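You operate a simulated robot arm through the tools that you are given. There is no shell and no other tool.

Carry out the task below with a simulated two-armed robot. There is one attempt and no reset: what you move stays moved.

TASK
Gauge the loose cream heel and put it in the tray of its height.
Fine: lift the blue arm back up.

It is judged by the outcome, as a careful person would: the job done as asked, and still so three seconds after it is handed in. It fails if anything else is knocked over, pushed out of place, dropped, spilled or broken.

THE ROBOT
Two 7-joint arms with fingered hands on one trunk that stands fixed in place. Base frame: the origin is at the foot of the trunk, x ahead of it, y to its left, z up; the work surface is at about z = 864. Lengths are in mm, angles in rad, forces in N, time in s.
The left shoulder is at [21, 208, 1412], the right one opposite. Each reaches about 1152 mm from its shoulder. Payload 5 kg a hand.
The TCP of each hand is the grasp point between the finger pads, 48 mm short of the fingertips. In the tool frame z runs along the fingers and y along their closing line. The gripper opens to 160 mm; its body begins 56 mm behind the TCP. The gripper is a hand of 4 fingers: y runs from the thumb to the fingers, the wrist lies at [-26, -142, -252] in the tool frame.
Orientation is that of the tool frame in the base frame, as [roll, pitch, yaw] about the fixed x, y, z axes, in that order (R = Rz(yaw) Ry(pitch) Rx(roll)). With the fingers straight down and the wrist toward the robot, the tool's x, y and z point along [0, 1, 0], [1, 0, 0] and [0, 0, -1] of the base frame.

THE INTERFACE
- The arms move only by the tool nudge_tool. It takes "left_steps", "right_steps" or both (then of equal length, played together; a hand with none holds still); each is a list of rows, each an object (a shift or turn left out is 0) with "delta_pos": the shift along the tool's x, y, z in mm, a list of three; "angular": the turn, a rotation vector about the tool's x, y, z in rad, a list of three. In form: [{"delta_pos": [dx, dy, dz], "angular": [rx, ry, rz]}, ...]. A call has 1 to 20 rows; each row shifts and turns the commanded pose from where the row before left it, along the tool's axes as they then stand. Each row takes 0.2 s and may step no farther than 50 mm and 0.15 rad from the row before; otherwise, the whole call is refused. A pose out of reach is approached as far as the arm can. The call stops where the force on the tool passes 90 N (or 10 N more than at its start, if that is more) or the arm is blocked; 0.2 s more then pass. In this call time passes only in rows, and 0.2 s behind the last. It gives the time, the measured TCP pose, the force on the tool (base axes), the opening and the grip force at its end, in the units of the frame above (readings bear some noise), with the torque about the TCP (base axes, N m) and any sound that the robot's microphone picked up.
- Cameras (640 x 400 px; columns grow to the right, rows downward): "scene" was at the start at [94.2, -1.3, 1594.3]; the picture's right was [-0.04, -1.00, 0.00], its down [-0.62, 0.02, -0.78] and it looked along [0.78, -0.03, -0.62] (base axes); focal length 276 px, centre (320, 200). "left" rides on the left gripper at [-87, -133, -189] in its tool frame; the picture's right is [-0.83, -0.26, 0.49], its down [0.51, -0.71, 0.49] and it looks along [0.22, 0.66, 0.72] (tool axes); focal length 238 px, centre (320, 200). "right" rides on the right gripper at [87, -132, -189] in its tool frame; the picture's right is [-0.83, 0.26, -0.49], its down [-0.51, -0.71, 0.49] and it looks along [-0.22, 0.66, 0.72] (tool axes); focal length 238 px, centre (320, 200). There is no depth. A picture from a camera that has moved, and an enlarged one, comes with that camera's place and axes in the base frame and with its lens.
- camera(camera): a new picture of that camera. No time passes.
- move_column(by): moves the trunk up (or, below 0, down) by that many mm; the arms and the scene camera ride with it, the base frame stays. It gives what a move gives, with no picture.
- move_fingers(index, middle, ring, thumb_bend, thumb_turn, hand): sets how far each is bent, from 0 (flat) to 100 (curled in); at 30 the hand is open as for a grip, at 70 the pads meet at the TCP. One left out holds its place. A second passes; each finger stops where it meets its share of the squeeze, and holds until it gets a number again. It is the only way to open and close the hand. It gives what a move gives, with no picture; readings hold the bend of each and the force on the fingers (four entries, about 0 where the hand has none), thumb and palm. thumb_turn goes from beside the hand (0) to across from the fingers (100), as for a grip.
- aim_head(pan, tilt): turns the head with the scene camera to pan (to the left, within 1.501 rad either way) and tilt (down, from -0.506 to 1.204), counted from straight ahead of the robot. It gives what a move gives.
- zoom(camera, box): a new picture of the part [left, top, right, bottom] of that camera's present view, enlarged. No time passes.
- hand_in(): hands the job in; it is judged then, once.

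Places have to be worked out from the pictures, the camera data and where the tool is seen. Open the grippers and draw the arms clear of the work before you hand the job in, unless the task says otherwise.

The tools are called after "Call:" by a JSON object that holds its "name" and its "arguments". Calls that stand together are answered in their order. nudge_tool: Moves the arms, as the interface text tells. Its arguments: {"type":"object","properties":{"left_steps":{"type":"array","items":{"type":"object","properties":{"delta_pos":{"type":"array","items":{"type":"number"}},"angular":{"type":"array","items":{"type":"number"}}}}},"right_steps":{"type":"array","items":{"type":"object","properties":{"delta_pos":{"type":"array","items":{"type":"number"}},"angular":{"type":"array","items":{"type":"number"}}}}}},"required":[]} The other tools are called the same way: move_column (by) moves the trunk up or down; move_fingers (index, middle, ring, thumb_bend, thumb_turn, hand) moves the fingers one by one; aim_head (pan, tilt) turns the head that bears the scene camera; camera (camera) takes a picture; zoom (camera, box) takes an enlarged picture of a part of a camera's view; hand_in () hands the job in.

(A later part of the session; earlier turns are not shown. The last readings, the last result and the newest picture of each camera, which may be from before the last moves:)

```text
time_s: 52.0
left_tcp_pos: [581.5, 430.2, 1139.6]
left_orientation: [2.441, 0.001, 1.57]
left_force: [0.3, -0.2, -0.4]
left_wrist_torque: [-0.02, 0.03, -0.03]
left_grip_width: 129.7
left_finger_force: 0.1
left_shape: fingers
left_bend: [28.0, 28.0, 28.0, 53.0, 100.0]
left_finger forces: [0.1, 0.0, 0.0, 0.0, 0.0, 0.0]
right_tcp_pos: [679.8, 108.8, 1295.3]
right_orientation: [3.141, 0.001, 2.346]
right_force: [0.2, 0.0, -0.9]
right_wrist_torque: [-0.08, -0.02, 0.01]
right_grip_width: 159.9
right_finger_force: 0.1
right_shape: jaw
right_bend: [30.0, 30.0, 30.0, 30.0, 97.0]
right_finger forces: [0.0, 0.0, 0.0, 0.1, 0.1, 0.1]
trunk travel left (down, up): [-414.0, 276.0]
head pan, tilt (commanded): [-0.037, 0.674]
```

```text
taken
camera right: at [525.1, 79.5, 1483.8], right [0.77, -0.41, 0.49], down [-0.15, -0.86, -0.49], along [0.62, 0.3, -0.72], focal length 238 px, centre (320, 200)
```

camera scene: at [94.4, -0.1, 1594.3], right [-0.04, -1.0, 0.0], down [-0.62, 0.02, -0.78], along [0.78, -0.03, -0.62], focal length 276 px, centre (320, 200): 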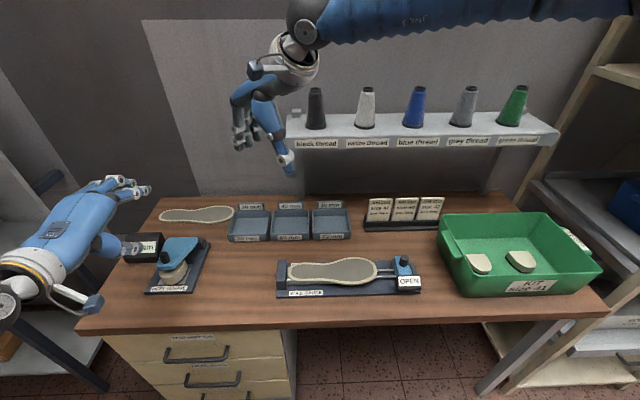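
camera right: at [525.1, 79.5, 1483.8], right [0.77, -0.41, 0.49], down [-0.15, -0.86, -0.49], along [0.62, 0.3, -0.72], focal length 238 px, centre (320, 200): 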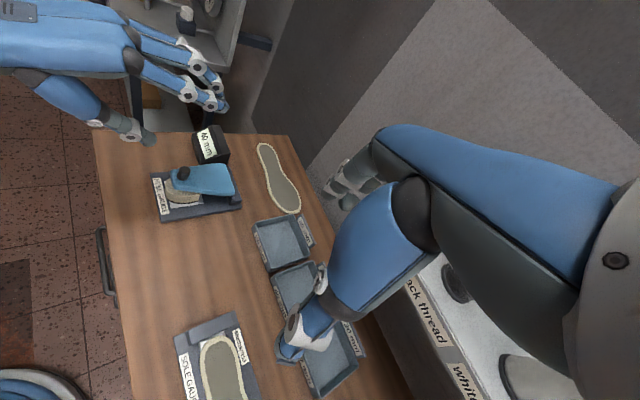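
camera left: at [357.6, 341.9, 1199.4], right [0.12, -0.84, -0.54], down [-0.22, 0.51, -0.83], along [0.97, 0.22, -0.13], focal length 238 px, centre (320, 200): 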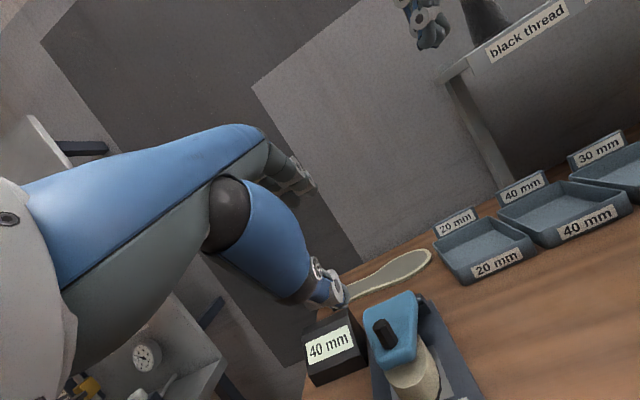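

The tilted pose was reached (roll 2.44). Now I'll descend in front of the gauge so the thumb tip is level with the arm's tip edge but still short of it.

Call:
{"name": "nudge_tool", "arguments": {"left_steps": [{"delta_pos": [-0.5, -19.6, 20.1]}, {"delta_pos": [-0.5, -19.6, 20.1]}, {"delta_pos": [-0.5, -19.6, 20.1]}, {"delta_pos": [0, -19.6, 20.1]}, {"delta_pos": [0, -14, 14.5]}]}}

Call:
{"name": "zoom", "arguments": {"camera": "right", "box": [80, 90, 260, 230]}}

Call:
{"name": "zoom", "arguments": {"camera": "left", "box": [250, 200, 450, 400]}}

Call:
{"name": "zoom", "arguments": {"camera": "scene", "box": [80, 180, 240, 320]}}

```text
time_s: 53.2
left_tcp_pos: [569.8, 428.0, 1009.1]
left_orientation: [2.44, 0.0, 1.573]
left_force: [-0.5, 0.4, 0.4]
left_wrist_torque: [0.01, 0.03, -0.02]
left_grip_width: 130.0
left_finger_force: 0.0
left_shape: fingers
left_bend: [28.0, 28.0, 28.0, 53.0, 100.0]
left_finger forces: [0.0, 0.0, 0.0, 0.0, 0.0, 0.0]
right_tcp_pos: [679.6, 108.6, 1296.9]
right_orientation: [3.139, 0.002, 2.347]
right_force: [-0.7, -0.5, 0.8]
right_wrist_torque: [0.01, 0.03, 0.02]
right_grip_width: 159.9
right_finger_force: 0.0
right_shape: jaw
right_bend: [30.0, 30.0, 30.0, 30.0, 97.0]
right_finger forces: [0.0, 0.1, 0.1, 0.0, 0.0, 0.0]
trunk travel left (down, up): [-414.0, 276.0]
head pan, tilt (commanded): [-0.037, 0.674]
```

```text
2.86 times, centred on (170, 160) of right
camera zoom: at [524.9, 78.6, 1484.1], right [0.77, -0.42, 0.49], down [-0.15, -0.86, -0.49], along [0.62, 0.3, -0.72], focal length 681 px, centre (749, 314)
```

zoom: 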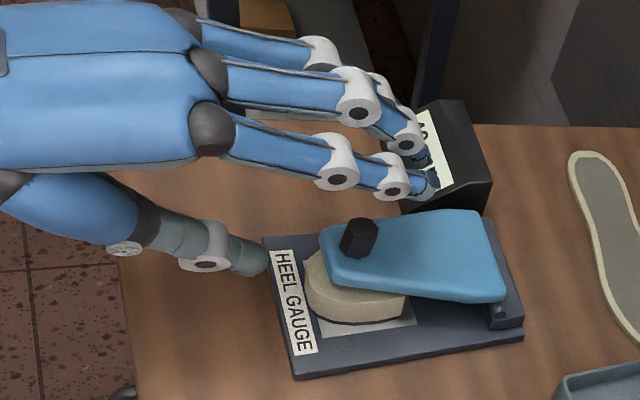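

```text
2.00 times, centred on (350, 300) of left
camera zoom: at [347.6, 339.5, 1068.9], right [0.12, -0.83, -0.54], down [-0.23, 0.51, -0.83], along [0.97, 0.22, -0.13], focal length 477 px, centre (260, 0)
```

zoom: 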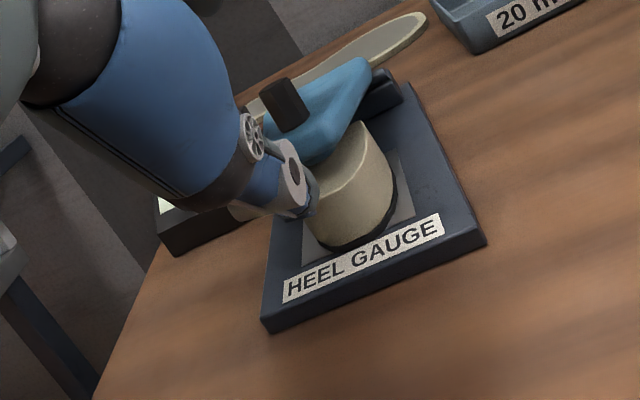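

```text
2.86 times, centred on (160, 250) of scene
camera zoom: at [94.2, -1.1, 1594.3], right [-0.04, -1.0, 0.0], down [-0.62, 0.02, -0.78], along [0.78, -0.03, -0.62], focal length 788 px, centre (777, 57)
```

zoom: 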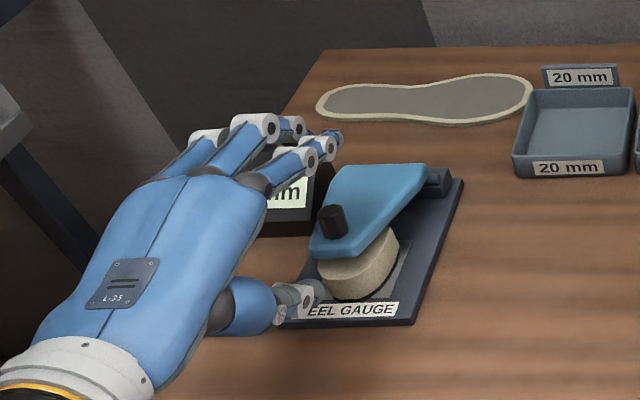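

The left camera now looks nearly level at the arm tip and heel. I'll zoom there to judge the gap and the thumb's height precisely.

Call:
{"name": "zoom", "arguments": {"camera": "left", "box": [340, 230, 430, 330]}}

Call:
{"name": "zoom", "arguments": {"camera": "right", "box": [130, 140, 210, 220]}}

Call:
{"name": "zoom", "arguments": {"camera": "scene", "box": [140, 230, 210, 300]}}

```text
4.00 times, centred on (385, 280) of left
camera zoom: at [347.6, 339.5, 1068.9], right [0.12, -0.83, -0.54], down [-0.23, 0.51, -0.83], along [0.97, 0.22, -0.13], focal length 953 px, centre (60, -120)
```

zoom: 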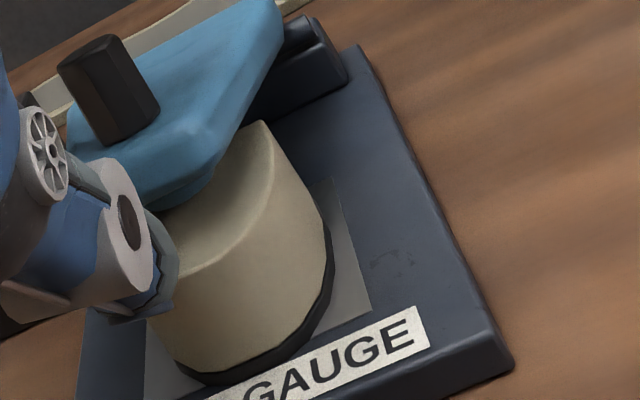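

```text
5.00 times, centred on (170, 180) of right
camera zoom: at [524.9, 78.6, 1484.1], right [0.77, -0.42, 0.49], down [-0.15, -0.86, -0.49], along [0.62, 0.3, -0.72], focal length 1192 px, centre (1070, 300)
```

zoom: 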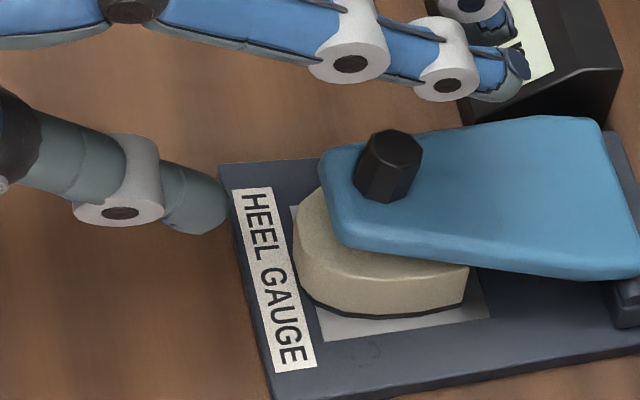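

```text
5.71 times, centred on (175, 265) of scene
camera zoom: at [94.2, -1.1, 1594.3], right [-0.04, -1.0, 0.0], down [-0.62, 0.02, -0.78], along [0.78, -0.03, -0.62], focal length 1575 px, centre (1149, -171)
```

zoom: 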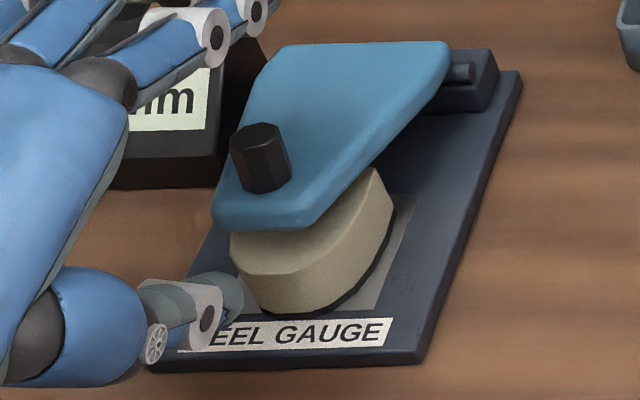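

The gap under the arm's tip edge is about 17 mm and the thumb tip is about 24 mm thick, so I'll press the rounded thumb tip forward and upward against the tip's lower edge, just above the heel. First I lower 15 mm and advance 25 mm, staying short of contact.

Call:
{"name": "nudge_tool", "arguments": {"left_steps": [{"delta_pos": [0, -9.7, 11.5]}, {"delta_pos": [0, 9.5, 8]}, {"delta_pos": [0, 9.5, 8]}]}}

Call:
{"name": "zoom", "arguments": {"camera": "left", "box": [320, 210, 430, 330]}}

Call:
{"name": "zoom", "arguments": {"camera": "right", "box": [130, 140, 210, 220]}}

Call:
{"name": "zoom", "arguments": {"camera": "scene", "box": [140, 230, 210, 300]}}

```text
time_s: 54.0
left_tcp_pos: [597.5, 426.3, 992.8]
left_orientation: [2.441, 0.0, 1.573]
left_force: [0.5, 0.0, 0.2]
left_wrist_torque: [0.01, -0.03, -0.04]
left_grip_width: 129.9
left_finger_force: 0.1
left_shape: fingers
left_bend: [28.0, 28.0, 28.0, 53.0, 100.0]
left_finger forces: [0.0, 0.0, 0.1, 0.1, 0.1, 0.1]
right_tcp_pos: [680.2, 109.1, 1295.3]
right_orientation: [3.14, 0.0, 2.348]
right_force: [0.5, -0.3, -0.4]
right_wrist_torque: [-0.01, 0.04, 0.01]
right_grip_width: 160.0
right_finger_force: 0.1
right_shape: jaw
right_bend: [30.0, 30.0, 30.0, 30.0, 97.0]
right_finger forces: [0.1, 0.1, 0.0, 0.1, 0.0, 0.0]
trunk travel left (down, up): [-414.0, 276.0]
head pan, tilt (commanded): [-0.037, 0.674]
```

```text
3.33 times, centred on (375, 270) of left
camera zoom: at [373.2, 339.2, 1052.3], right [0.12, -0.83, -0.54], down [-0.23, 0.51, -0.83], along [0.97, 0.22, -0.13], focal length 794 px, centre (137, -33)
```

zoom: 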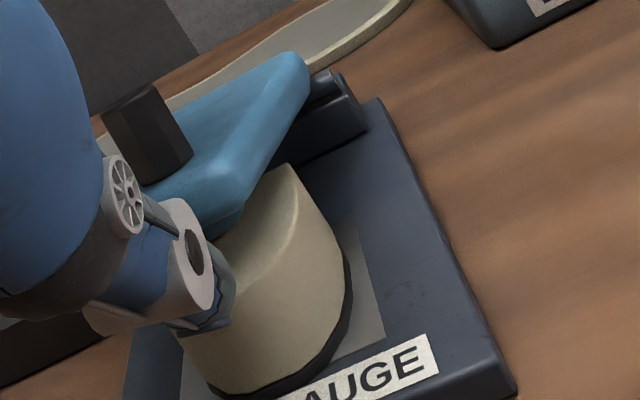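

```text
5.00 times, centred on (170, 180) of right
camera zoom: at [525.4, 78.5, 1483.8], right [0.77, -0.42, 0.49], down [-0.15, -0.86, -0.49], along [0.62, 0.3, -0.72], focal length 1192 px, centre (1070, 300)
```

zoom: 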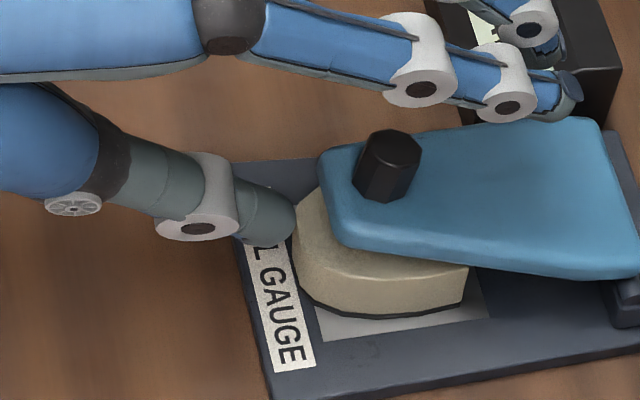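

```text
5.71 times, centred on (175, 265) of scene
camera zoom: at [94.8, -1.1, 1594.3], right [-0.04, -1.0, 0.0], down [-0.62, 0.02, -0.78], along [0.78, -0.03, -0.63], focal length 1575 px, centre (1149, -171)
```

zoom: 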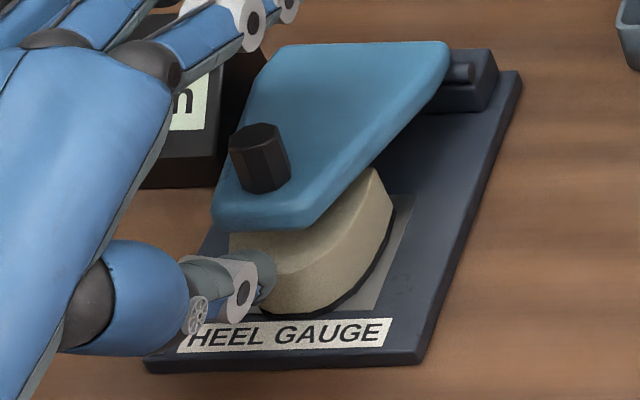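

The thumb tip is just in front of the heel at nearly the heel-top height, with no contact. I'll raise it 4 mm and ease forward to meet the arm's tip edge.

Call:
{"name": "nudge_tool", "arguments": {"left_steps": [{"delta_pos": [0, 2.6, -3.1]}, {"delta_pos": [0, 6.1, 5.15]}, {"delta_pos": [0, 3.8, 3.2]}]}}

Call:
{"name": "zoom", "arguments": {"camera": "left", "box": [320, 210, 430, 330]}}

Call:
{"name": "zoom", "arguments": {"camera": "right", "box": [130, 140, 210, 220]}}

Call:
{"name": "zoom", "arguments": {"camera": "scene", "box": [140, 230, 210, 300]}}

```text
time_s: 54.8
left_tcp_pos: [608.1, 427.3, 996.4]
left_orientation: [2.442, -0.001, 1.573]
left_force: [-0.9, 0.3, 0.5]
left_wrist_torque: [-0.01, 0.03, -0.02]
left_grip_width: 130.1
left_finger_force: 0.4
left_shape: fingers
left_bend: [28.0, 28.0, 28.0, 53.0, 100.0]
left_finger forces: [0.0, 0.1, 0.0, 0.0, 0.4, 0.2]
right_tcp_pos: [679.2, 108.8, 1296.8]
right_orientation: [3.137, 0.0, 2.347]
right_force: [-0.8, -0.2, 0.9]
right_wrist_torque: [0.04, 0.0, 0.0]
right_grip_width: 159.9
right_finger_force: 0.1
right_shape: jaw
right_bend: [30.0, 30.0, 30.0, 30.0, 97.0]
right_finger forces: [0.0, 0.1, 0.0, 0.0, 0.1, 0.1]
trunk travel left (down, up): [-414.0, 276.0]
head pan, tilt (commanded): [-0.037, 0.674]
```

```text
3.33 times, centred on (375, 270) of left
camera zoom: at [384.9, 339.5, 1057.0], right [0.12, -0.83, -0.54], down [-0.23, 0.51, -0.83], along [0.97, 0.22, -0.13], focal length 794 px, centre (137, -33)
```

zoom: 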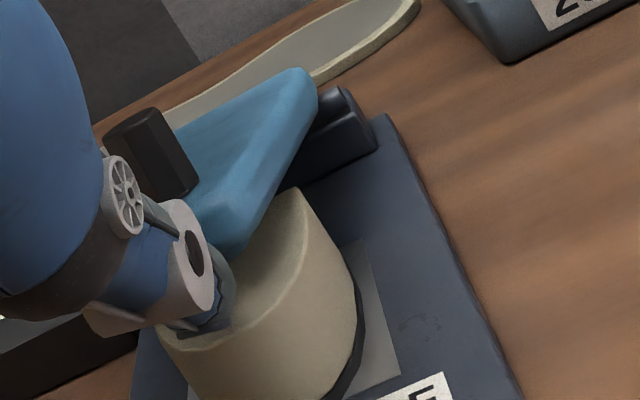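

```text
5.00 times, centred on (170, 180) of right
camera zoom: at [524.6, 78.3, 1484.2], right [0.77, -0.42, 0.49], down [-0.15, -0.86, -0.49], along [0.62, 0.3, -0.72], focal length 1192 px, centre (1070, 300)
```

zoom: 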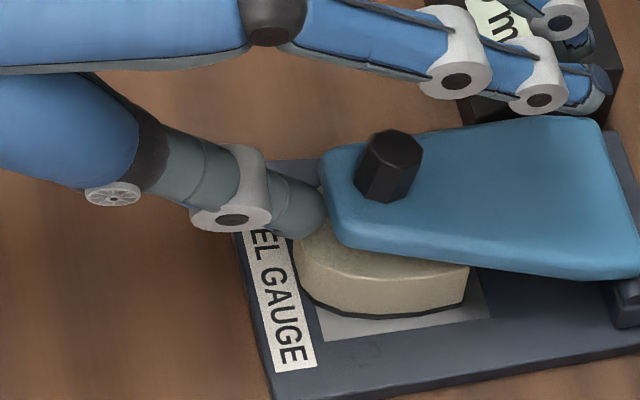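

```text
5.71 times, centred on (175, 265) of scene
camera zoom: at [93.9, -1.4, 1594.4], right [-0.04, -1.0, 0.0], down [-0.62, 0.02, -0.78], along [0.78, -0.03, -0.62], focal length 1575 px, centre (1149, -171)
```

zoom: 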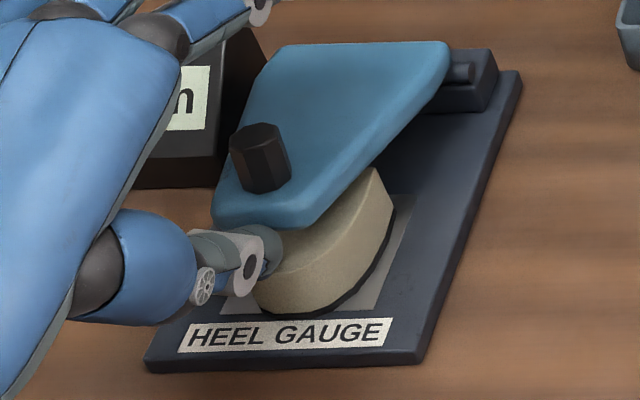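

The thumb tip is now nestled above the heel and just touching the arm's lower tip edge (0.4 N). I'll lift forward and up in small steps.

Call:
{"name": "nudge_tool", "arguments": {"left_steps": [{"delta_pos": [0, 2.8, -0.2]}, {"delta_pos": [0, 2.8, -0.2]}, {"delta_pos": [0, 3.7, -2.1]}, {"delta_pos": [0, 3.7, -2.1]}]}}

Call:
{"name": "zoom", "arguments": {"camera": "left", "box": [320, 210, 430, 330]}}

Call:
{"name": "zoom", "arguments": {"camera": "right", "box": [130, 130, 220, 220]}}

Call:
{"name": "zoom", "arguments": {"camera": "scene", "box": [130, 220, 210, 300]}}

```text
time_s: 55.8
left_tcp_pos: [613.8, 428.8, 1010.1]
left_orientation: [2.442, 0.0, 1.571]
left_force: [-5.0, -0.8, 0.8]
left_wrist_torque: [-0.07, 0.3, 0.01]
left_grip_width: 133.6
left_finger_force: 2.9
left_shape: fingers
left_bend: [28.0, 28.0, 28.0, 51.0, 100.0]
left_finger forces: [0.0, 0.0, 0.0, 0.0, 5.5, 0.0]
right_tcp_pos: [679.0, 109.8, 1296.6]
right_orientation: [3.137, 0.0, 2.349]
right_force: [-0.7, 0.5, -0.2]
right_wrist_torque: [0.02, 0.0, -0.01]
right_grip_width: 159.8
right_finger_force: 0.1
right_shape: jaw
right_bend: [30.0, 30.0, 30.0, 30.0, 97.0]
right_finger forces: [0.0, 0.0, 0.0, 0.1, 0.1, 0.1]
trunk travel left (down, up): [-414.0, 276.0]
head pan, tilt (commanded): [-0.037, 0.674]
```

```text
3.33 times, centred on (375, 270) of left
camera zoom: at [391.6, 340.2, 1069.2], right [0.12, -0.83, -0.54], down [-0.23, 0.51, -0.83], along [0.97, 0.22, -0.13], focal length 794 px, centre (137, -33)
```

zoom: 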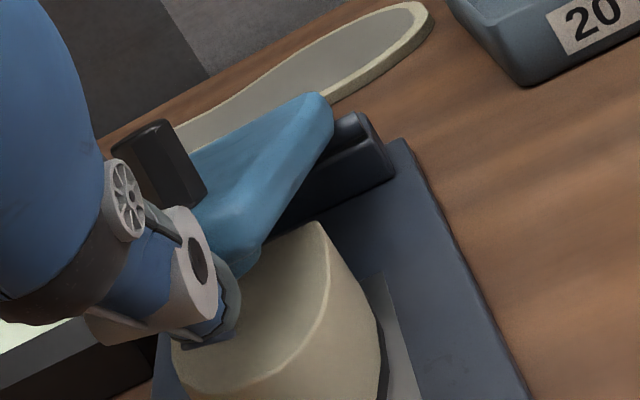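

```text
4.44 times, centred on (175, 175) of right
camera zoom: at [524.2, 78.3, 1484.3], right [0.77, -0.42, 0.49], down [-0.15, -0.86, -0.49], along [0.62, 0.3, -0.72], focal length 1059 px, centre (964, 311)
```

zoom: 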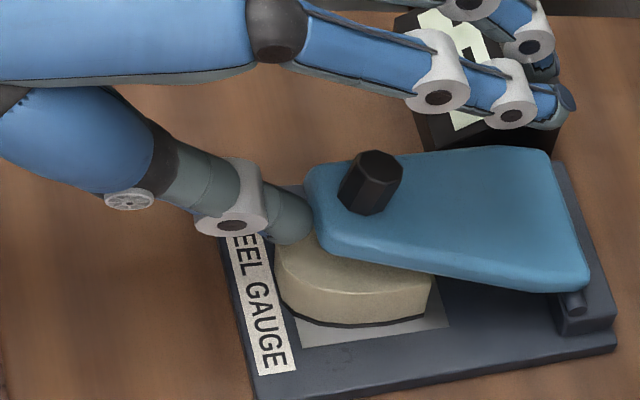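

```text
5.00 times, centred on (170, 260) of scene
camera zoom: at [93.5, -1.4, 1594.4], right [-0.04, -1.0, 0.0], down [-0.62, 0.02, -0.78], along [0.78, -0.03, -0.62], focal length 1378 px, centre (1070, -100)
```

zoom: 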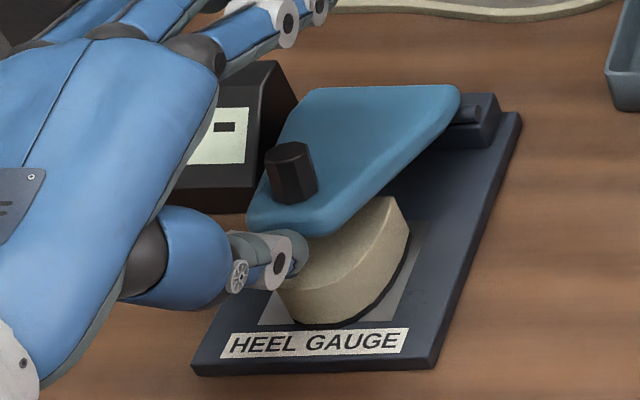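

The arm tip has risen about 15 mm with the thumb under its edge (5.5 N) and the heel is undisturbed. I keep pushing forward and up, letting the thumb work further underneath.

Call:
{"name": "nudge_tool", "arguments": {"left_steps": [{"delta_pos": [0, 4.9, -1.1]}, {"delta_pos": [0, 4.9, -1.1]}, {"delta_pos": [0, 4.9, -1.1]}, {"delta_pos": [0, 4.9, -1.1]}]}}

Call:
{"name": "zoom", "arguments": {"camera": "left", "box": [320, 210, 430, 330]}}

Call:
{"name": "zoom", "arguments": {"camera": "right", "box": [130, 130, 220, 220]}}

Call:
{"name": "zoom", "arguments": {"camera": "scene", "box": [130, 220, 210, 300]}}

```text
time_s: 56.8
left_tcp_pos: [626.2, 427.9, 1025.2]
left_orientation: [2.442, 0.0, 1.571]
left_force: [-15.9, -1.6, 5.2]
left_wrist_torque: [-0.07, 1.16, 0.02]
left_grip_width: 140.2
left_finger_force: 8.1
left_shape: fingers
left_bend: [28.0, 28.0, 28.0, 49.0, 100.0]
left_finger forces: [0.0, 0.1, 0.1, 0.1, 17.5, 0.0]
right_tcp_pos: [677.5, 108.1, 1298.3]
right_orientation: [3.137, 0.0, 2.347]
right_force: [0.5, -0.1, -0.1]
right_wrist_torque: [0.0, -0.01, 0.04]
right_grip_width: 160.1
right_finger_force: 0.1
right_shape: jaw
right_bend: [30.0, 30.0, 30.0, 30.0, 97.0]
right_finger forces: [0.0, 0.0, 0.0, 0.0, 0.1, 0.1]
trunk travel left (down, up): [-414.0, 276.0]
head pan, tilt (commanded): [-0.037, 0.674]
```

```text
3.33 times, centred on (375, 270) of left
camera zoom: at [402.2, 339.3, 1085.6], right [0.12, -0.83, -0.54], down [-0.23, 0.51, -0.83], along [0.97, 0.22, -0.13], focal length 794 px, centre (137, -33)
```

zoom: 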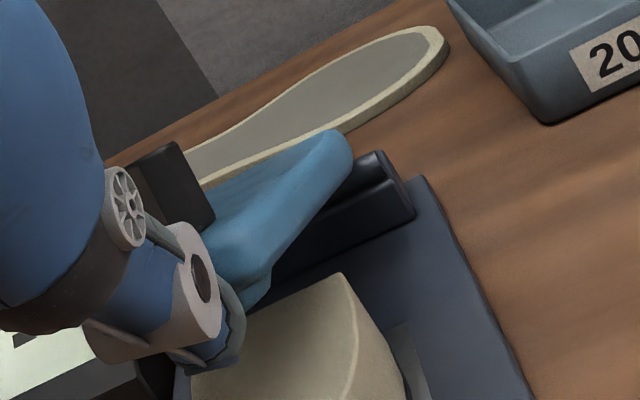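

```text
4.44 times, centred on (175, 175) of right
camera zoom: at [522.9, 78.0, 1484.8], right [0.77, -0.42, 0.49], down [-0.15, -0.86, -0.49], along [0.62, 0.31, -0.72], focal length 1059 px, centre (964, 311)
```

zoom: 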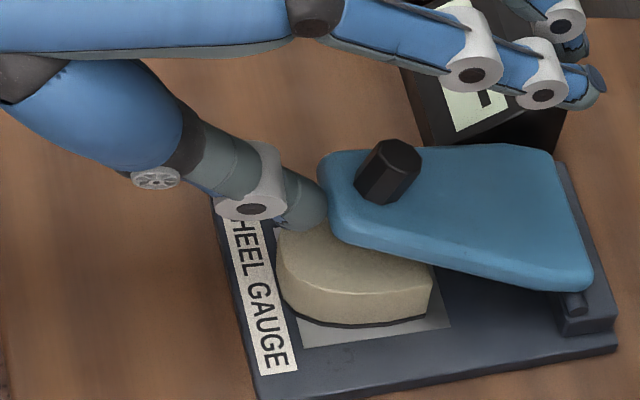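

```text
5.00 times, centred on (170, 260) of scene
camera zoom: at [92.1, -1.7, 1594.5], right [-0.04, -1.0, 0.0], down [-0.62, 0.02, -0.78], along [0.78, -0.03, -0.62], focal length 1378 px, centre (1070, -100)
```

zoom: 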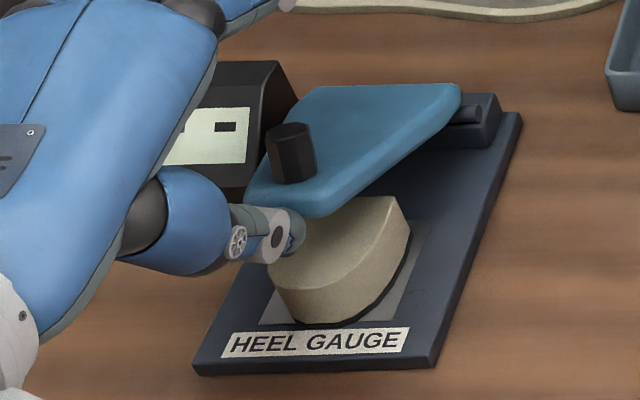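

The load climbed to 17 N because the tip wants to rise faster than my thumb, so friction is fighting it; the base hasn't moved. I'll now move mostly upward.

Call:
{"name": "nudge_tool", "arguments": {"left_steps": [{"delta_pos": [0, 2.6, -3.1]}, {"delta_pos": [0, 2.6, -3.1]}, {"delta_pos": [0, 3.3, -2.4]}]}}

Call:
{"name": "zoom", "arguments": {"camera": "left", "box": [320, 210, 430, 330]}}

Call:
{"name": "zoom", "arguments": {"camera": "right", "box": [130, 130, 220, 220]}}

```text
time_s: 57.6
left_tcp_pos: [626.6, 427.0, 1037.6]
left_orientation: [2.441, -0.002, 1.572]
left_force: [-8.6, 0.9, 3.9]
left_wrist_torque: [-0.02, 0.62, 0.03]
left_grip_width: 136.4
left_finger_force: 5.2
left_shape: fingers
left_bend: [28.0, 28.0, 28.0, 51.0, 100.0]
left_finger forces: [0.0, 0.0, 0.1, 0.0, 9.7, 0.0]
right_tcp_pos: [679.2, 108.8, 1297.1]
right_orientation: [3.139, 0.001, 2.347]
right_force: [-0.5, 0.8, -0.4]
right_wrist_torque: [-0.03, -0.01, -0.02]
right_grip_width: 159.8
right_finger_force: 0.1
right_shape: jaw
right_bend: [30.0, 30.0, 30.0, 30.0, 97.0]
right_finger forces: [0.0, 0.1, 0.1, 0.0, 0.0, 0.1]
trunk travel left (down, up): [-414.0, 276.0]
head pan, tilt (commanded): [-0.037, 0.674]
```

```text
3.33 times, centred on (375, 270) of left
camera zoom: at [404.9, 339.2, 1097.5], right [0.12, -0.83, -0.54], down [-0.23, 0.51, -0.83], along [0.97, 0.22, -0.13], focal length 794 px, centre (137, -33)
```

zoom: 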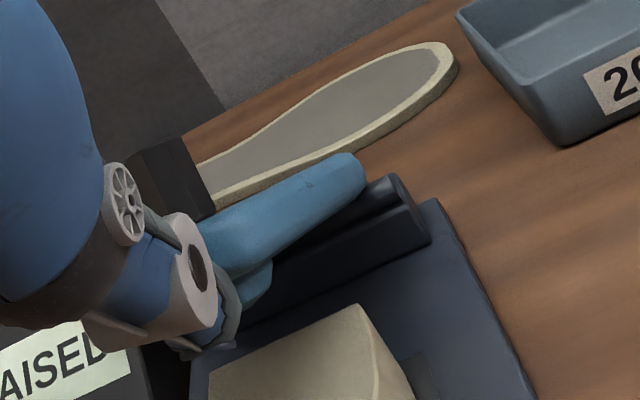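

```text
4.44 times, centred on (175, 175) of right
camera zoom: at [523.9, 77.9, 1484.5], right [0.77, -0.42, 0.49], down [-0.15, -0.86, -0.49], along [0.62, 0.3, -0.72], focal length 1059 px, centre (964, 311)
```

zoom: 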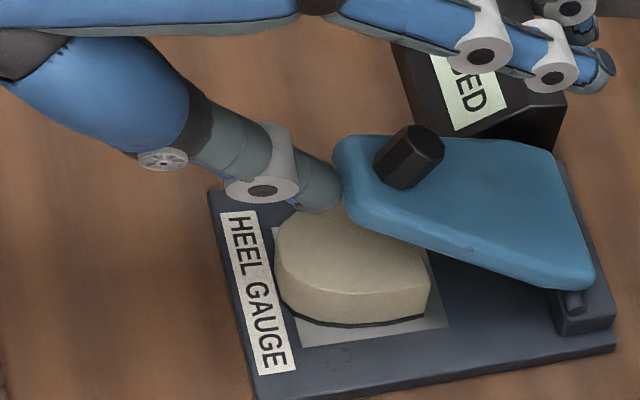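

The display shows RAISED and the tip is well off the heel; load is back to 10 N. Continuing along the arc with a steeper up-component.

Call:
{"name": "nudge_tool", "arguments": {"left_steps": [{"delta_pos": [0, 4.1, -1.8]}, {"delta_pos": [0, 4.1, -1.8]}, {"delta_pos": [0, 4.1, -1.8]}, {"delta_pos": [0, 4.1, -1.8]}]}}

Call:
{"name": "zoom", "arguments": {"camera": "left", "box": [320, 210, 430, 330]}}

Call:
{"name": "zoom", "arguments": {"camera": "right", "box": [130, 120, 230, 220]}}

```text
time_s: 58.6
left_tcp_pos: [635.8, 427.3, 1053.8]
left_orientation: [2.443, 0.0, 1.571]
left_force: [-3.8, 0.8, 2.5]
left_wrist_torque: [0.01, 0.28, 0.04]
left_grip_width: 132.1
left_finger_force: 2.0
left_shape: fingers
left_bend: [28.0, 28.0, 28.0, 52.0, 100.0]
left_finger forces: [0.0, 0.0, 0.0, 0.1, 4.7, 0.0]
right_tcp_pos: [680.6, 108.6, 1295.9]
right_orientation: [3.139, 0.001, 2.346]
right_force: [0.7, -0.1, 0.1]
right_wrist_torque: [-0.01, 0.01, -0.01]
right_grip_width: 159.8
right_finger_force: 0.1
right_shape: jaw
right_bend: [30.0, 30.0, 30.0, 30.0, 97.0]
right_finger forces: [0.0, 0.0, 0.1, 0.1, 0.0, 0.0]
trunk travel left (down, up): [-414.0, 276.0]
head pan, tilt (commanded): [-0.037, 0.674]
```

```text
3.33 times, centred on (375, 270) of left
camera zoom: at [412.7, 339.6, 1113.1], right [0.12, -0.83, -0.54], down [-0.23, 0.51, -0.83], along [0.97, 0.22, -0.13], focal length 794 px, centre (137, -33)
```

zoom: 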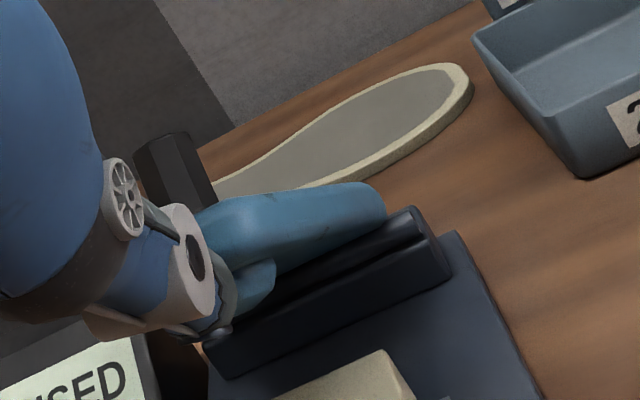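

```text
4.00 times, centred on (180, 170) of right
camera zoom: at [524.6, 78.1, 1484.2], right [0.77, -0.42, 0.49], down [-0.15, -0.86, -0.49], along [0.62, 0.3, -0.72], focal length 953 px, centre (880, 320)
```

zoom: 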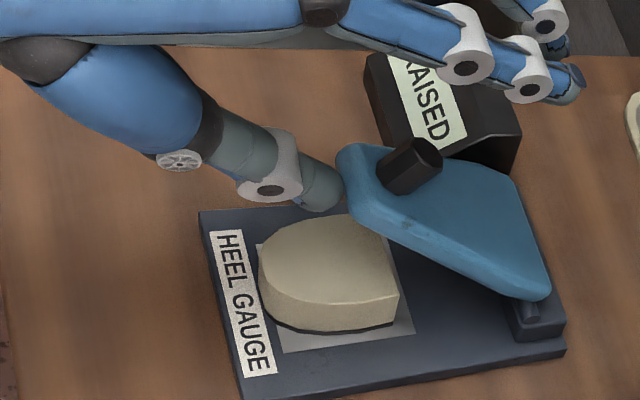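

The load is falling (4.7 N) and the arm is about 45° up with the thumb firmly beneath its front. Continuing along the arc.

Call:
{"name": "nudge_tool", "arguments": {"left_steps": [{"delta_pos": [0, 5.1, -0.7]}, {"delta_pos": [0, 5.1, -0.7]}, {"delta_pos": [0, 5.2, -0.4]}, {"delta_pos": [0, 5.2, 0]}]}}

Call:
{"name": "zoom", "arguments": {"camera": "left", "box": [320, 190, 430, 310]}}

Call:
{"name": "zoom", "arguments": {"camera": "right", "box": [130, 110, 240, 220]}}

```text
time_s: 59.6
left_tcp_pos: [649.4, 427.5, 1069.5]
left_orientation: [2.441, 0.0, 1.569]
left_force: [-5.9, -0.5, 6.3]
left_wrist_torque: [0.0, 0.4, 0.02]
left_grip_width: 130.2
left_finger_force: 4.1
left_shape: fingers
left_bend: [28.0, 28.0, 28.0, 53.0, 100.0]
left_finger forces: [0.0, 0.1, 0.0, 0.0, 7.5, 0.1]
right_tcp_pos: [678.3, 108.3, 1296.2]
right_orientation: [3.137, 0.001, 2.348]
right_force: [0.0, 0.8, -0.4]
right_wrist_torque: [0.0, -0.02, 0.0]
right_grip_width: 160.0
right_finger_force: 0.0
right_shape: jaw
right_bend: [30.0, 30.0, 30.0, 30.0, 97.0]
right_finger forces: [0.0, 0.1, 0.0, 0.1, 0.1, 0.0]
trunk travel left (down, up): [-414.0, 276.0]
head pan, tilt (commanded): [-0.037, 0.674]
```

```text
3.33 times, centred on (375, 250) of left
camera zoom: at [427.4, 339.3, 1129.1], right [0.12, -0.83, -0.54], down [-0.23, 0.51, -0.83], along [0.97, 0.22, -0.13], focal length 794 px, centre (137, 33)
```

zoom: 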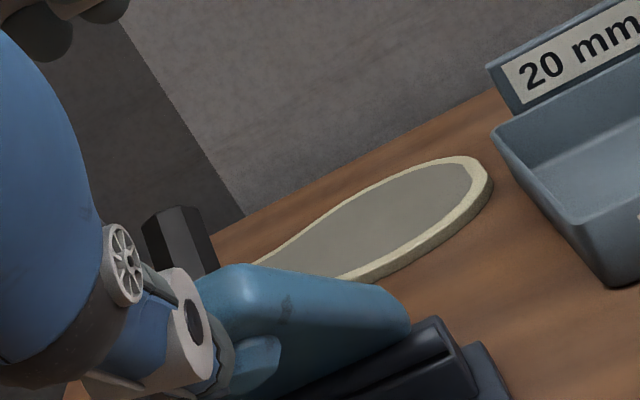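

```text
3.64 times, centred on (185, 165) of right
camera zoom: at [524.0, 78.1, 1484.4], right [0.77, -0.42, 0.49], down [-0.15, -0.86, -0.49], along [0.62, 0.3, -0.72], focal length 867 px, centre (811, 327)
```

zoom: 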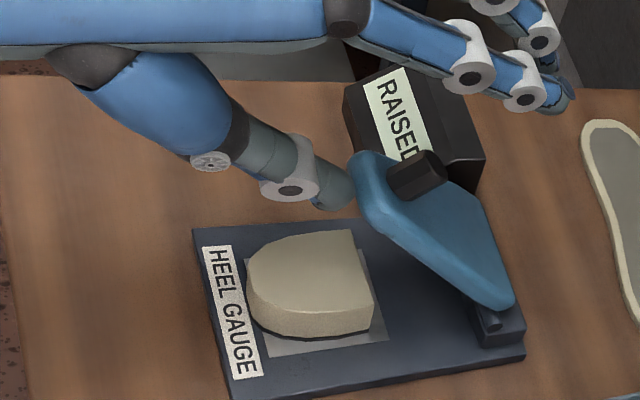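

The thumb end seems to be bearing lengthwise against the ball (force along the arm). I'll slide the thumb slightly outward, then keep going while gradually rotating the hand back so the thumb stays parallel to the arm.

Call:
{"name": "nudge_tool", "arguments": {"left_steps": [{"delta_pos": [0, 3, -3]}, {"delta_pos": [0, 6.3, 0.4], "angular": [0.035, 0, 0]}, {"delta_pos": [0, 6.3, 0.4], "angular": [0.035, 0, 0]}, {"delta_pos": [0, 6.3, 0.4], "angular": [0.035, 0, 0]}]}}

Call:
{"name": "zoom", "arguments": {"camera": "left", "box": [310, 190, 430, 320]}}

Call:
{"name": "zoom", "arguments": {"camera": "right", "box": [130, 90, 250, 220]}}

```text
time_s: 60.6
left_tcp_pos: [665.9, 427.5, 1083.5]
left_orientation: [2.548, 0.0, 1.571]
left_force: [-1.0, 1.0, -1.0]
left_wrist_torque: [0.02, -0.04, -0.02]
left_grip_width: 130.2
left_finger_force: 0.4
left_shape: fingers
left_bend: [28.0, 28.0, 28.0, 53.0, 100.0]
left_finger forces: [0.1, 0.0, 0.1, 0.0, 0.3, 0.0]
right_tcp_pos: [679.2, 109.2, 1295.4]
right_orientation: [3.138, 0.0, 2.349]
right_force: [-0.4, -0.5, 0.9]
right_wrist_torque: [0.04, 0.02, 0.01]
right_grip_width: 159.9
right_finger_force: 0.1
right_shape: jaw
right_bend: [30.0, 30.0, 30.0, 30.0, 97.0]
right_finger forces: [0.0, 0.1, 0.0, 0.1, 0.0, 0.0]
trunk travel left (down, up): [-414.0, 276.0]
head pan, tilt (commanded): [-0.037, 0.674]
```

```text
3.08 times, centred on (370, 255) of left
camera zoom: at [451.2, 339.7, 1165.7], right [0.06, -0.83, -0.55], down [-0.31, 0.51, -0.8], along [0.95, 0.22, -0.23], focal length 733 px, centre (166, 31)
```

zoom: 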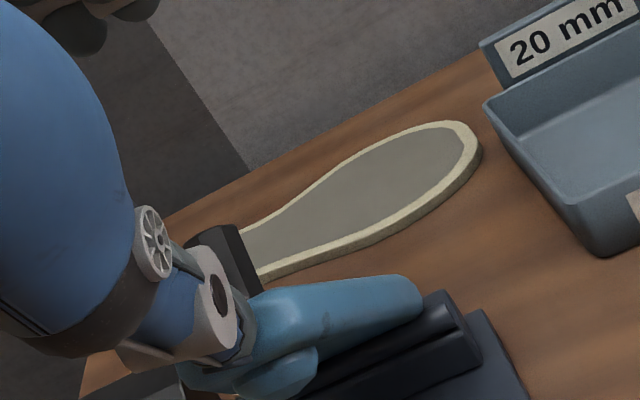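

```text
3.08 times, centred on (190, 155) of right
camera zoom: at [524.8, 78.0, 1484.1], right [0.77, -0.42, 0.49], down [-0.15, -0.86, -0.49], along [0.62, 0.3, -0.72], focal length 733 px, centre (720, 338)
```

zoom: 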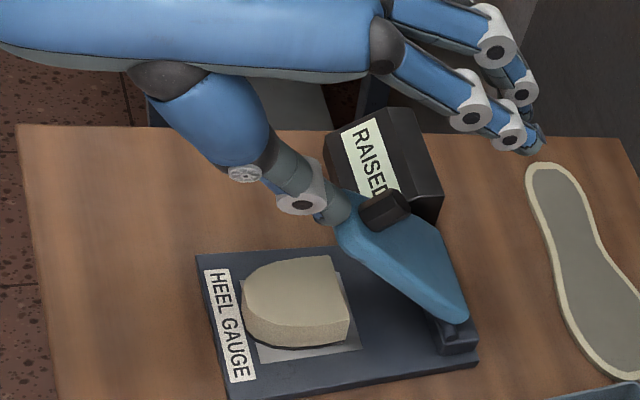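

The thumb slipped over the tip edge; the arm is about 50° up and will sink slowly. I'll quickly move the thumb back around the tip and underneath to catch it again before it settles.

Call:
{"name": "nudge_tool", "arguments": {"left_steps": [{"delta_pos": [0, -35.6, -27.7]}, {"delta_pos": [0, -21.3, 31.5]}, {"delta_pos": [0, -19.6, 29]}, {"delta_pos": [0, 8.3, 5.6]}]}}

Call:
{"name": "zoom", "arguments": {"camera": "left", "box": [310, 190, 430, 320]}}

Call:
{"name": "zoom", "arguments": {"camera": "right", "box": [130, 90, 250, 220]}}

```text
time_s: 61.6
left_tcp_pos: [626.4, 425.3, 1019.8]
left_orientation: [2.538, 0.0, 1.571]
left_force: [-48.9, -3.1, 68.4]
left_wrist_torque: [0.05, 4.38, 0.28]
left_grip_width: 131.4
left_finger_force: 41.2
left_shape: fingers
left_bend: [28.0, 28.0, 28.0, 54.0, 100.0]
left_finger forces: [0.1, 0.0, 0.0, 0.0, 83.1, 0.0]
right_tcp_pos: [673.7, 106.3, 1300.8]
right_orientation: [3.132, 0.002, 2.349]
right_force: [1.2, 0.4, 1.0]
right_wrist_torque: [-0.02, 0.05, 0.05]
right_grip_width: 159.8
right_finger_force: 0.0
right_shape: jaw
right_bend: [30.0, 30.0, 30.0, 30.0, 97.0]
right_finger forces: [0.0, 0.0, 0.1, 0.0, 0.1, 0.0]
trunk travel left (down, up): [-414.0, 276.0]
head pan, tilt (commanded): [-0.037, 0.674]
```

```text
3.08 times, centred on (370, 255) of left
camera zoom: at [410.1, 337.8, 1100.8], right [0.06, -0.83, -0.55], down [-0.31, 0.51, -0.81], along [0.95, 0.22, -0.22], focal length 733 px, centre (166, 31)
```

zoom: 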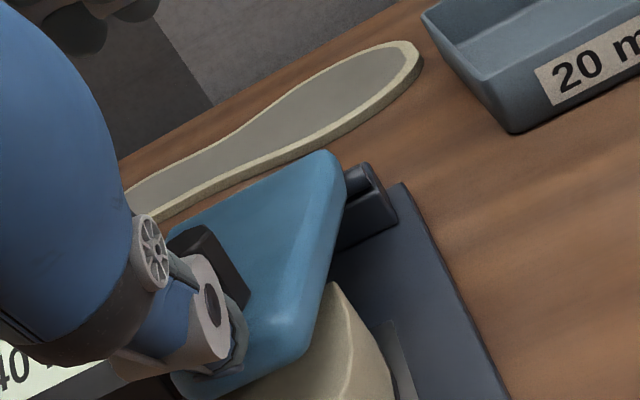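

```text
3.08 times, centred on (190, 155) of right
camera zoom: at [517.4, 75.1, 1487.7], right [0.77, -0.42, 0.49], down [-0.15, -0.86, -0.5], along [0.63, 0.31, -0.72], focal length 733 px, centre (720, 338)
```

zoom: 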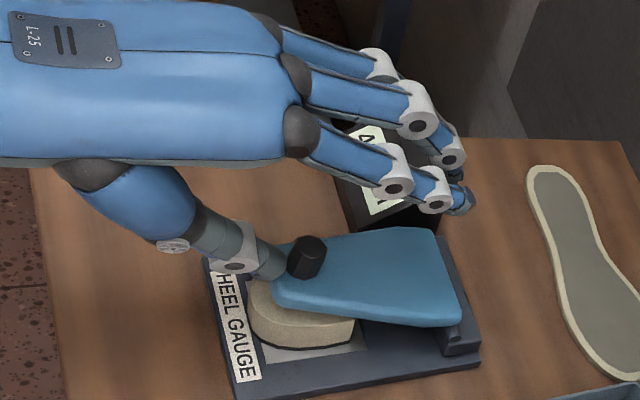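

I misjudged that: the thumb landed on top of the arm's tip and is pressing down on it. I'll lift straight up right away to relieve the load.

Call:
{"name": "nudge_tool", "arguments": {"left_steps": [{"delta_pos": [0, 5.6, -8.3]}, {"delta_pos": [0, 8.4, -12.4]}, {"delta_pos": [0, 11.2, -16.6]}]}}

Call:
{"name": "zoom", "arguments": {"camera": "right", "box": [130, 90, 250, 220]}}

Call:
{"name": "zoom", "arguments": {"camera": "scene", "box": [100, 190, 240, 310]}}

Call:
{"name": "zoom", "arguments": {"camera": "left", "box": [280, 190, 480, 390]}}

```text
time_s: 62.4
left_tcp_pos: [630.8, 427.5, 1058.1]
left_orientation: [2.546, 0.0, 1.571]
left_force: [0.1, 0.4, -0.2]
left_wrist_torque: [0.06, -0.08, 0.02]
left_grip_width: 129.8
left_finger_force: 0.0
left_shape: fingers
left_bend: [28.0, 28.0, 28.0, 53.0, 100.0]
left_finger forces: [0.0, 0.0, 0.1, 0.0, 0.0, 0.0]
right_tcp_pos: [678.0, 108.8, 1297.2]
right_orientation: [3.136, 0.001, 2.348]
right_force: [-0.1, -0.2, 0.3]
right_wrist_torque: [-0.01, -0.07, -0.01]
right_grip_width: 160.1
right_finger_force: 0.1
right_shape: jaw
right_bend: [30.0, 30.0, 30.0, 30.0, 97.0]
right_finger forces: [0.1, 0.1, 0.1, 0.1, 0.1, 0.0]
trunk travel left (down, up): [-414.0, 276.0]
head pan, tilt (commanded): [-0.037, 0.674]
```

```text
3.08 times, centred on (190, 155) of right
camera zoom: at [522.8, 78.1, 1484.7], right [0.77, -0.41, 0.49], down [-0.15, -0.86, -0.49], along [0.62, 0.31, -0.72], focal length 733 px, centre (720, 338)
```

zoom: 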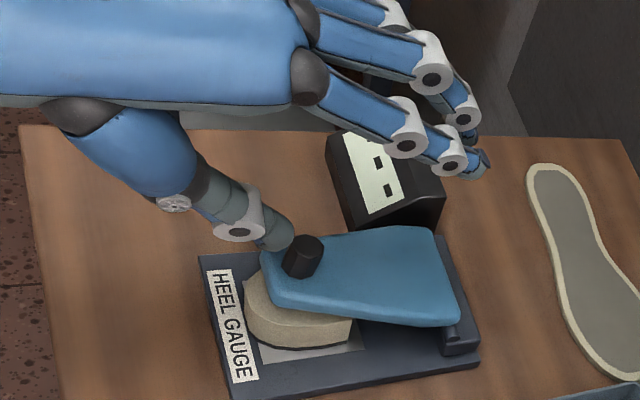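

```text
3.33 times, centred on (170, 250) of scene
camera zoom: at [92.9, -1.9, 1594.3], right [-0.04, -1.0, 0.0], down [-0.62, 0.02, -0.78], along [0.78, -0.03, -0.62], focal length 919 px, centre (820, 33)
```

zoom: 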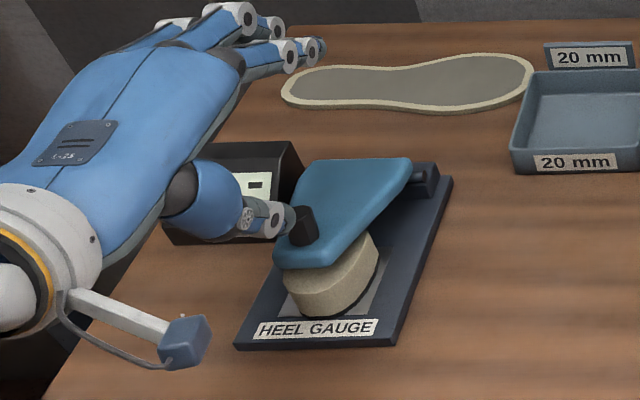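

```text
2.00 times, centred on (380, 290) of left
camera zoom: at [414.6, 339.8, 1140.3], right [0.06, -0.83, -0.55], down [-0.31, 0.51, -0.8], along [0.95, 0.22, -0.23], focal length 477 px, centre (200, 20)
```

zoom: 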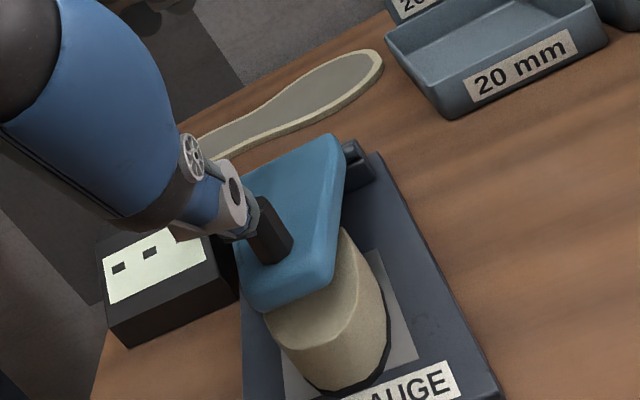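

Load is off, and comparing pictures shows gauge and heel have not shifted. Thumb-pushing is too unreliable, so I'll use the right hand instead: turned so its thumb and fingers pinch the knob from the two sides, it can carry the knob along its arc under full control. First the left hand retreats up, back and left, and returns to level.

Call:
{"name": "nudge_tool", "arguments": {"left_steps": [{"delta_pos": [0, 16.8, -24.9]}, {"delta_pos": [0, 16.8, -24.9]}, {"delta_pos": [0, 16.8, -24.9]}, {"delta_pos": [0, -33.2, -22.4]}, {"delta_pos": [0, -33.2, -22.4]}, {"delta_pos": [0, -33.2, -22.4]}, {"delta_pos": [0, -33.2, -22.4]}, {"angular": [0.1, 0, 0]}, {"angular": [0.1, 0, 0]}, {"angular": [0.1, 0, 0]}, {"angular": [0.1, 0, 0]}, {"angular": [0.1, 0, 0]}, {"angular": [0.095, 0, 0]}, {"delta_pos": [25, 0, 0]}, {"delta_pos": [25, 0, 0]}, {"delta_pos": [25, 0, 0]}]}}

Call:
{"name": "camera", "arguments": {"camera": "left"}}

Call:
{"name": "zoom", "arguments": {"camera": "right", "box": [130, 100, 260, 230]}}

Call:
{"name": "camera", "arguments": {"camera": "scene"}}

```text
time_s: 65.8
left_tcp_pos: [502.3, 530.2, 1126.8]
left_orientation: [3.14, 0.001, 1.571]
left_force: [0.5, 0.6, -0.1]
left_wrist_torque: [-0.06, 0.02, 0.0]
left_grip_width: 129.9
left_finger_force: 0.1
left_shape: fingers
left_bend: [28.0, 28.0, 28.0, 53.0, 100.0]
left_finger forces: [0.0, 0.1, 0.0, 0.1, 0.0, 0.0]
left hand out of reach, approached as far as the arm can: row 6, 7
right_tcp_pos: [679.7, 110.2, 1297.8]
right_orientation: [3.137, 0.001, 2.348]
right_force: [-0.5, 1.3, -0.2]
right_wrist_torque: [-0.17, -0.13, -0.03]
right_grip_width: 159.9
right_finger_force: 0.1
right_shape: jaw
right_bend: [30.0, 30.0, 30.0, 30.0, 97.0]
right_finger forces: [0.0, 0.0, 0.1, 0.1, 0.1, 0.0]
trunk travel left (down, up): [-414.0, 276.0]
head pan, tilt (commanded): [-0.037, 0.674]
```

```text
taken
camera left: at [371.2, 442.6, 1315.5], right [-0.26, -0.83, -0.49], down [-0.71, 0.51, -0.49], along [0.66, 0.22, -0.72], focal length 238 px, centre (320, 200)
```

left: 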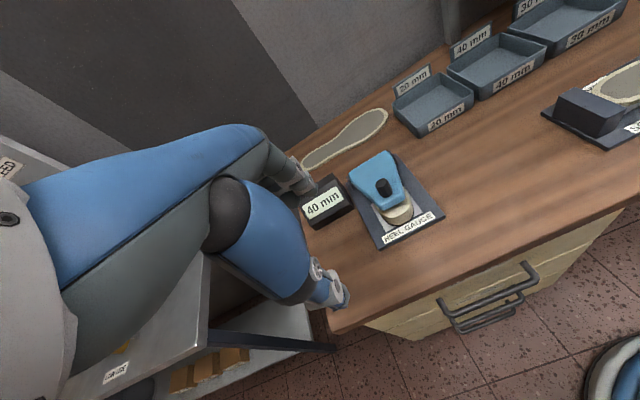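

```text
3.08 times, centred on (195, 165) of right
camera zoom: at [524.0, 79.9, 1484.2], right [0.77, -0.41, 0.49], down [-0.15, -0.86, -0.49], along [0.62, 0.3, -0.72], focal length 733 px, centre (705, 308)
```

zoom: 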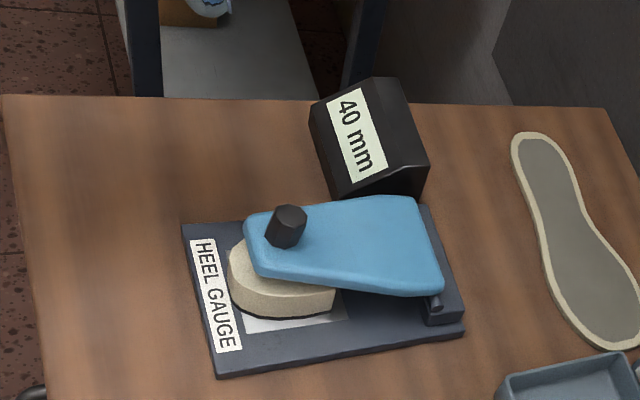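

```text
taken
camera scene: at [93.5, 0.4, 1594.4], right [-0.04, -1.0, 0.0], down [-0.62, 0.02, -0.78], along [0.78, -0.03, -0.62], focal length 276 px, centre (320, 200)
```

scene: 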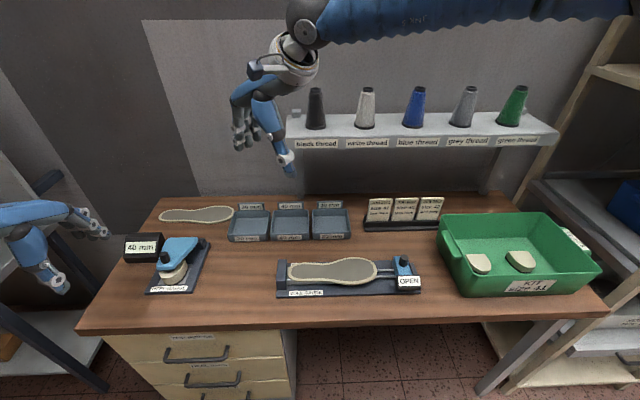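

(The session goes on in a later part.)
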